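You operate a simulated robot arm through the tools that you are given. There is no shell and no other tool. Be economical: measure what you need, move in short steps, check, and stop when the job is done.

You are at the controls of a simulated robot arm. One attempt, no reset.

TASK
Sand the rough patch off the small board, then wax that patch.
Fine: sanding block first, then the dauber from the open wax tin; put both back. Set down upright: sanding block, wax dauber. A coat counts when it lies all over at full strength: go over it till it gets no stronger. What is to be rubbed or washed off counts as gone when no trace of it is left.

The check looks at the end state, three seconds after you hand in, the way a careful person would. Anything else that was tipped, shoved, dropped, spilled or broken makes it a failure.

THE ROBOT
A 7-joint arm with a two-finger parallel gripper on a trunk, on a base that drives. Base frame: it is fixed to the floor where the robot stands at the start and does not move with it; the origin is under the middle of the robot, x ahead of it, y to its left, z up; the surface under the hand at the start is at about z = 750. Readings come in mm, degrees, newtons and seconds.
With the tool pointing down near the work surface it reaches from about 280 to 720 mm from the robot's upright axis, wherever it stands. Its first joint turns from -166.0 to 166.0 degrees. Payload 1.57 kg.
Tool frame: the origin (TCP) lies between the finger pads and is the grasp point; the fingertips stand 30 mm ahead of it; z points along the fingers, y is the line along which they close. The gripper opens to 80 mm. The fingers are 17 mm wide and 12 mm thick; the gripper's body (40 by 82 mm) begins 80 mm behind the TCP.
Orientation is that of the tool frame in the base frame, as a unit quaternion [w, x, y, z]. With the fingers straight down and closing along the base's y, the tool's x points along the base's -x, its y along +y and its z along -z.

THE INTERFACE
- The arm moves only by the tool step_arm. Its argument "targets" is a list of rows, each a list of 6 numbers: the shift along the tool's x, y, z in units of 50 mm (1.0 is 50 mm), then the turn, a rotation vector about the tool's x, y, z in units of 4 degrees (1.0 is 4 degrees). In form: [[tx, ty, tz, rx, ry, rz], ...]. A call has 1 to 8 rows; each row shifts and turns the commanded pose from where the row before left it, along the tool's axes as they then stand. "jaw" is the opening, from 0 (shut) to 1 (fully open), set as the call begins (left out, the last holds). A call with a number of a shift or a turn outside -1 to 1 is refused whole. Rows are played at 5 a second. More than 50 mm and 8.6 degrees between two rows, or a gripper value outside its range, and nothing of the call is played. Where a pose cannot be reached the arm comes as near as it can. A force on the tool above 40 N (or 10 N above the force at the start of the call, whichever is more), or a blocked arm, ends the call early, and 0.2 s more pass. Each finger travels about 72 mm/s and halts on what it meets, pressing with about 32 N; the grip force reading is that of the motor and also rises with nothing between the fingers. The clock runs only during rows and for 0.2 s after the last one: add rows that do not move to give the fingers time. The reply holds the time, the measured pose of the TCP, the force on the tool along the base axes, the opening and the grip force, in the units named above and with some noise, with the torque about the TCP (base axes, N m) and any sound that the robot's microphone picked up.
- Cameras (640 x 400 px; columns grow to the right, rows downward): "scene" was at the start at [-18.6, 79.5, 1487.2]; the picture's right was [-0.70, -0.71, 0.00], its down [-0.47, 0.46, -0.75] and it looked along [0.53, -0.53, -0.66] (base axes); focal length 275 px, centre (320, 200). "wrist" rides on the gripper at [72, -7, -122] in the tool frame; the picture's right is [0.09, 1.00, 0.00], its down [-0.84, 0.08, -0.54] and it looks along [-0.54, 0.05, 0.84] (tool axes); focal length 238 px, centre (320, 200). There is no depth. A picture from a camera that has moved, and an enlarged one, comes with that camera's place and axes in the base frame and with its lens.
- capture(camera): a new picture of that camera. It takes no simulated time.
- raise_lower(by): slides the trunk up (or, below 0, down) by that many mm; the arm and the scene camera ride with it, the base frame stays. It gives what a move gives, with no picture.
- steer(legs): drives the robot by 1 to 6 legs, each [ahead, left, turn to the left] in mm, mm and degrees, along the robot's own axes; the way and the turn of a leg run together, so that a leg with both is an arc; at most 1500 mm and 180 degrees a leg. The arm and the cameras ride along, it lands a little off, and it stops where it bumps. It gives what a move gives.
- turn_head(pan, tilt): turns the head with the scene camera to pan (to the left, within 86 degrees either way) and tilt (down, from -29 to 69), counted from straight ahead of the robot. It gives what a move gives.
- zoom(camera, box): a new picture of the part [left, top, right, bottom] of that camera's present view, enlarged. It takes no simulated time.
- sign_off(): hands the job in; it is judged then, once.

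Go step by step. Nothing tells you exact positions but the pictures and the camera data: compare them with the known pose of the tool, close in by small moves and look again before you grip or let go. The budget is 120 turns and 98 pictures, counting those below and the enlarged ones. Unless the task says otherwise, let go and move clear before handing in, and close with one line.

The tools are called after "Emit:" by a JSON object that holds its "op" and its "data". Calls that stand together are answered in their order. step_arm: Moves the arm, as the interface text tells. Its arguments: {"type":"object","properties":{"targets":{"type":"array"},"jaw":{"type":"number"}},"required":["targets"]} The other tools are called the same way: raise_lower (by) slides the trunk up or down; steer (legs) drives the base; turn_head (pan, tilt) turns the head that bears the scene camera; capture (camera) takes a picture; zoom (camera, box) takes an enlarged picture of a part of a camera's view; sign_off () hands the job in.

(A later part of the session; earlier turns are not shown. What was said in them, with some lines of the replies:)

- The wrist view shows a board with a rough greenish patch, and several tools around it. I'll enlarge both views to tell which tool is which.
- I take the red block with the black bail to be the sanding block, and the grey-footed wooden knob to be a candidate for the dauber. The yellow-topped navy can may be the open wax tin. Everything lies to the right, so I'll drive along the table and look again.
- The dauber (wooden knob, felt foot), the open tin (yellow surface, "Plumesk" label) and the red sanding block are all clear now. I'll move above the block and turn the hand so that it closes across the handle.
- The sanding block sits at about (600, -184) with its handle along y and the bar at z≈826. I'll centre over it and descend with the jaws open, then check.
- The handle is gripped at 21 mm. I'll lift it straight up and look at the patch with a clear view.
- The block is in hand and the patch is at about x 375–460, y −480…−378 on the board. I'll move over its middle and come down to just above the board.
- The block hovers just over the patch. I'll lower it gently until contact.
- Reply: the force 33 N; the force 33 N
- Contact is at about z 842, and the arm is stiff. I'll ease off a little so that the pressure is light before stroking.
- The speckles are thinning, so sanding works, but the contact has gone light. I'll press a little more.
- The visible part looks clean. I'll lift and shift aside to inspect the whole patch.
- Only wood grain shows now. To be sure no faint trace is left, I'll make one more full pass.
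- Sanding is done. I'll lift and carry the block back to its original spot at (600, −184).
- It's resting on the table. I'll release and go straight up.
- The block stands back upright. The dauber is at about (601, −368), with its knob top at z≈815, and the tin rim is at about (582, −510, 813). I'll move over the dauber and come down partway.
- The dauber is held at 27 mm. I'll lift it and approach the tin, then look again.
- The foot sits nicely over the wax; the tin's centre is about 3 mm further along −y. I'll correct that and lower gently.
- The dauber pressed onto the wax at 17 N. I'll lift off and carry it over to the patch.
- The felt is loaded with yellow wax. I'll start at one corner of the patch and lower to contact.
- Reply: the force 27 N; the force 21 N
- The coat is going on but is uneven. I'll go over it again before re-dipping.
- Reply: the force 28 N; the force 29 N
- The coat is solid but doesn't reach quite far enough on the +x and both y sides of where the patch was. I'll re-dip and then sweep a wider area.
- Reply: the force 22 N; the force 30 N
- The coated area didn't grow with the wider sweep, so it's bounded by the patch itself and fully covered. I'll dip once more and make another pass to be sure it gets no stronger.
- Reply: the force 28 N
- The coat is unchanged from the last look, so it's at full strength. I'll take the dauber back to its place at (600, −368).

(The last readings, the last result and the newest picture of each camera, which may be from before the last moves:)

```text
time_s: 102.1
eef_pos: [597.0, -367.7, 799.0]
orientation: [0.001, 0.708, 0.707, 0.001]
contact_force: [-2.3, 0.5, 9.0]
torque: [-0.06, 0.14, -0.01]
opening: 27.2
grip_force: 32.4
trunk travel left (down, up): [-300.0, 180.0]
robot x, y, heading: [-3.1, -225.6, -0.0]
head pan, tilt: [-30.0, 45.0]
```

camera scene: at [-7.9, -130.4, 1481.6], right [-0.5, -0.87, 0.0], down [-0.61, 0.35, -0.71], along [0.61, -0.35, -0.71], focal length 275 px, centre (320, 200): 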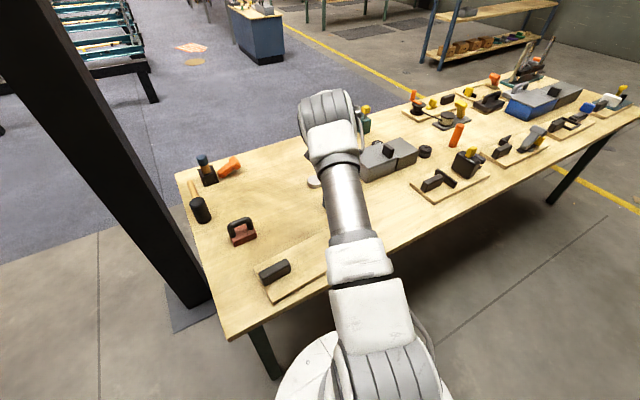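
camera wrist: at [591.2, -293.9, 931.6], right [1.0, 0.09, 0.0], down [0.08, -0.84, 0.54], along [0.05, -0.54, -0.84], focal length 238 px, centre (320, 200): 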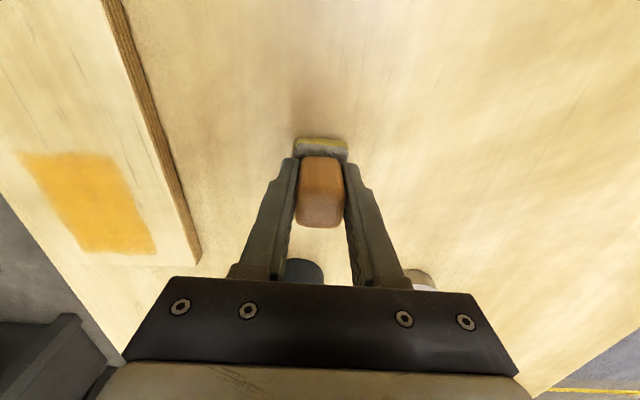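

It's on the table. I'll release, go straight up and clear of everything, then look over the scene.

Emit:
{"op": "step_arm", "data": {"targets": [[0, 0, 0, 0, 0, 0], [0, 0, 0, 0, 0, 0], [0, 0, 0, 0, 0, 0], [0, 0, 0, 0, 0, 0]], "jaw": 1}}

Emit:
{"op": "step_arm", "data": {"targets": [[0, 0, -0.4, 0, 0, 0], [0, 0, -0.8, 0, 0, 0], [0, 0, -0.9, 0, 0, 0], [0, 0, -0.9, 0, 0, 0], [0, 0, -0.9, 0, 0, 0], [0.6, -0.6, -0.2, 0, 0, 0], [0.6, -0.6, 0, 0, 0, 0], [0, 0, 0, 0, 0, 0]]}}

Emit:
{"op": "capture", "data": {"camera": "wrist"}}

Emit:
{"op": "turn_head", "data": {"pan": -10, "tilt": 50}}

Emit:
{"op": "capture", "data": {"camera": "scene"}}

```text
time_s: 103.1
eef_pos: [597.3, -367.0, 798.3]
orientation: [0.0, 0.707, 0.707, 0.0]
contact_force: [0.5, -0.2, -0.7]
torque: [0.01, 0.0, 0.03]
opening: 79.6
grip_force: 0.1
trunk travel left (down, up): [-300.0, 180.0]
robot x, y, heading: [2.6, -226.9, -0.0]
head pan, tilt: [-30.0, 45.0]
```

```text
time_s: 104.9
eef_pos: [536.5, -309.6, 1003.7]
orientation: [0.001, 0.707, 0.707, -0.001]
contact_force: [-0.3, -0.9, 0.2]
torque: [-0.03, -0.01, 0.01]
opening: 80.2
grip_force: 0.0
trunk travel left (down, up): [-300.0, 180.0]
robot x, y, heading: [1.0, -229.3, -0.0]
head pan, tilt: [-30.0, 45.0]
```

```text
41 pictures are left
camera wrist: at [531.4, -235.3, 1126.3], right [1.0, 0.09, 0.0], down [0.08, -0.84, 0.54], along [0.05, -0.54, -0.84], focal length 238 px, centre (320, 200)
```

wrist: 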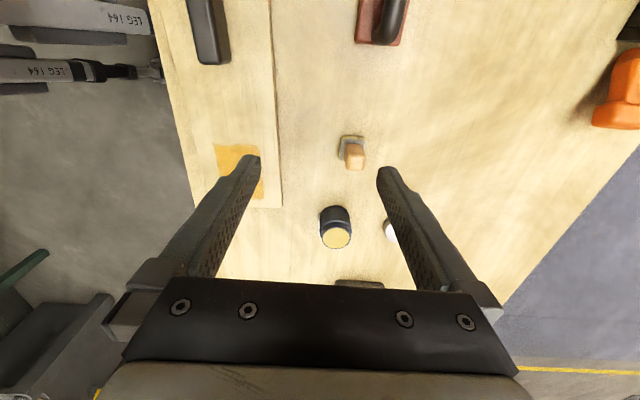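

```text
time_s: 105.7
eef_pos: [538.7, -308.7, 1004.8]
orientation: [0.001, 0.708, 0.707, 0.0]
contact_force: [0.4, 0.0, 0.9]
torque: [-0.01, -0.02, 0.0]
opening: 79.9
grip_force: 0.1
trunk travel left (down, up): [-300.0, 180.0]
robot x, y, heading: [2.0, -226.0, 0.2]
head pan, tilt: [-10.0, 50.0]
```

```text
40 pictures are left
camera scene: at [-2.6, -103.1, 1474.7], right [-0.17, -0.98, 0.0], down [-0.75, 0.13, -0.64], along [0.63, -0.11, -0.77], focal length 275 px, centre (320, 200)
```

scene: 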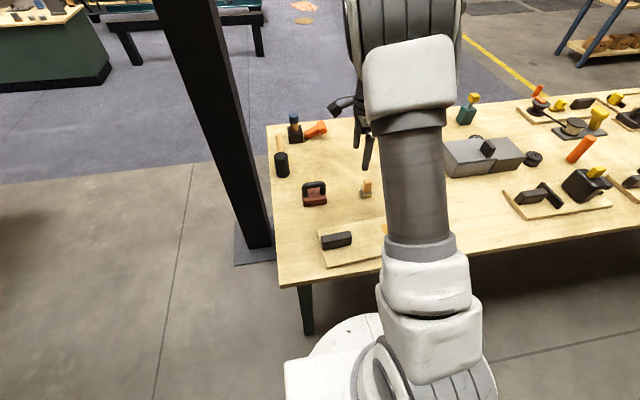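

Both tools stand upright in place. One last clear look at the patch itself to check its edges.

Emit:
{"op": "step_arm", "data": {"targets": [[0, -0.8, -0.3, 0, 0, 0], [0, -0.8, 0, 0, 0, 0], [0, -0.7, 0, 0, 0, 0], [0, 0, 0, 0, 0, 0]]}}

Emit:
{"op": "zoom", "data": {"camera": "wrist", "box": [240, 80, 400, 240]}}

```text
time_s: 106.7
eef_pos: [423.0, -307.8, 1019.5]
orientation: [0.0, 0.707, 0.707, -0.001]
contact_force: [-0.2, 0.2, 0.1]
torque: [0.0, -0.02, 0.02]
opening: 80.3
grip_force: 0.2
trunk travel left (down, up): [-300.0, 180.0]
robot x, y, heading: [-1.3, -225.8, -0.1]
head pan, tilt: [-10.0, 50.0]
```

```text
2.50 times, centred on (320, 160) of wrist
camera zoom: at [416.4, -234.3, 1140.7], right [1.0, 0.09, 0.0], down [0.08, -0.84, 0.54], along [0.05, -0.54, -0.84], focal length 596 px, centre (320, 300)
```

zoom: 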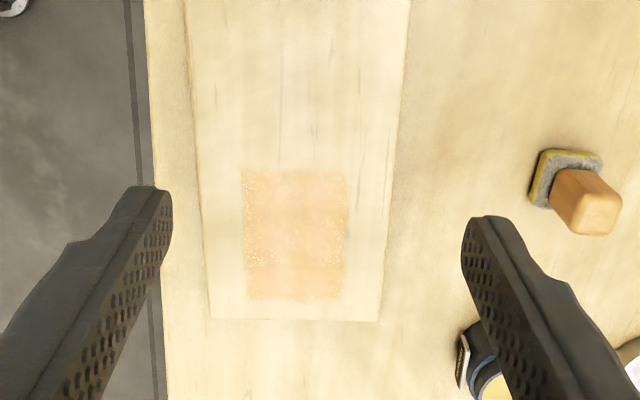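

Emit:
{"op": "zoom", "data": {"camera": "wrist", "box": [290, 110, 340, 165]}}

Emit:
{"op": "step_arm", "data": {"targets": [[-0.6, 0.5, 0, 0, 0, 0], [-0.6, 0.5, 0, 0, 0, 0], [-0.6, 0.5, 0, 0, 0, 0], [0, 0.6, 0, 0, 0, 0], [0, 0, 0, 0, 0, 0]]}}

Emit:
{"op": "capture", "data": {"camera": "wrist"}}

```text
7.27 times, centred on (315, 138) of wrist
camera zoom: at [416.4, -234.3, 1140.7], right [1.0, 0.09, 0.0], down [0.08, -0.84, 0.54], along [0.05, -0.54, -0.84], focal length 1734 px, centre (356, 654)
```

zoom: 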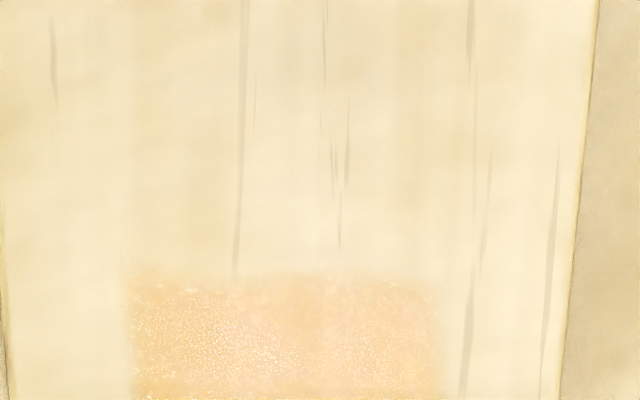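

```text
time_s: 107.9
eef_pos: [527.9, -397.8, 1018.4]
orientation: [0.001, 0.707, 0.707, 0.001]
contact_force: [0.5, -0.3, -0.9]
torque: [0.0, 0.04, 0.01]
opening: 80.2
grip_force: 0.1
trunk travel left (down, up): [-300.0, 180.0]
robot x, y, heading: [2.9, -225.5, 0.2]
head pan, tilt: [-10.0, 50.0]
```

```text
37 pictures are left
camera wrist: at [521.3, -324.5, 1139.8], right [1.0, 0.09, 0.0], down [0.08, -0.84, 0.54], along [0.05, -0.54, -0.84], focal length 238 px, centre (320, 200)
```

wrist: 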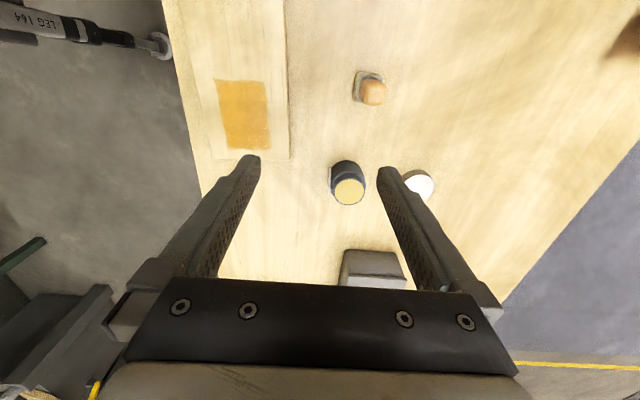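

Emit:
{"op": "zoom", "data": {"camera": "wrist", "box": [195, 65, 295, 165]}}

Emit:
{"op": "zoom", "data": {"camera": "wrist", "box": [320, 50, 440, 220]}}

```text
4.00 times, centred on (245, 115) of wrist
camera zoom: at [521.3, -324.5, 1139.8], right [1.0, 0.09, 0.0], down [0.08, -0.84, 0.54], along [0.05, -0.54, -0.84], focal length 953 px, centre (620, 540)
```

zoom: 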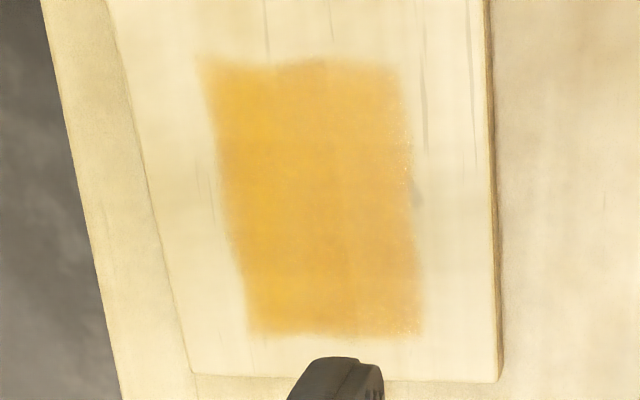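

```text
2.35 times, centred on (380, 135) of wrist
camera zoom: at [521.3, -324.5, 1139.8], right [1.0, 0.09, 0.0], down [0.08, -0.84, 0.54], along [0.05, -0.54, -0.84], focal length 561 px, centre (179, 353)
```

zoom: 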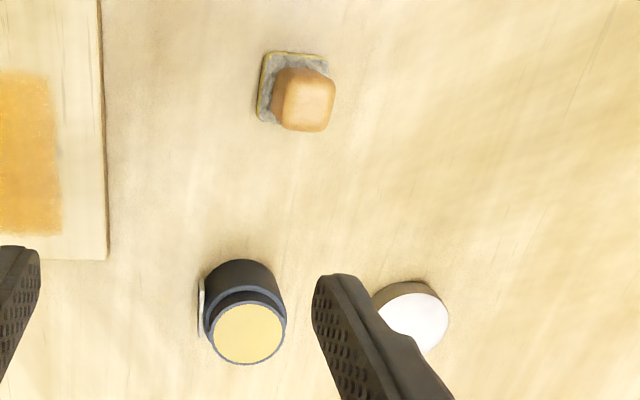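

The patch is evenly waxed to its edges with no roughness left, both tools stand upright in their places, and the tin and lid are undisturbed. I'm handing in.

Emit:
{"op": "sign_off", "data": {}}

```text
The job is handed in.
```

I sanded the rough patch off the small board and waxed it until the coat got no stronger. The sanding block and dauber are back upright in their places, and the job is handed in.
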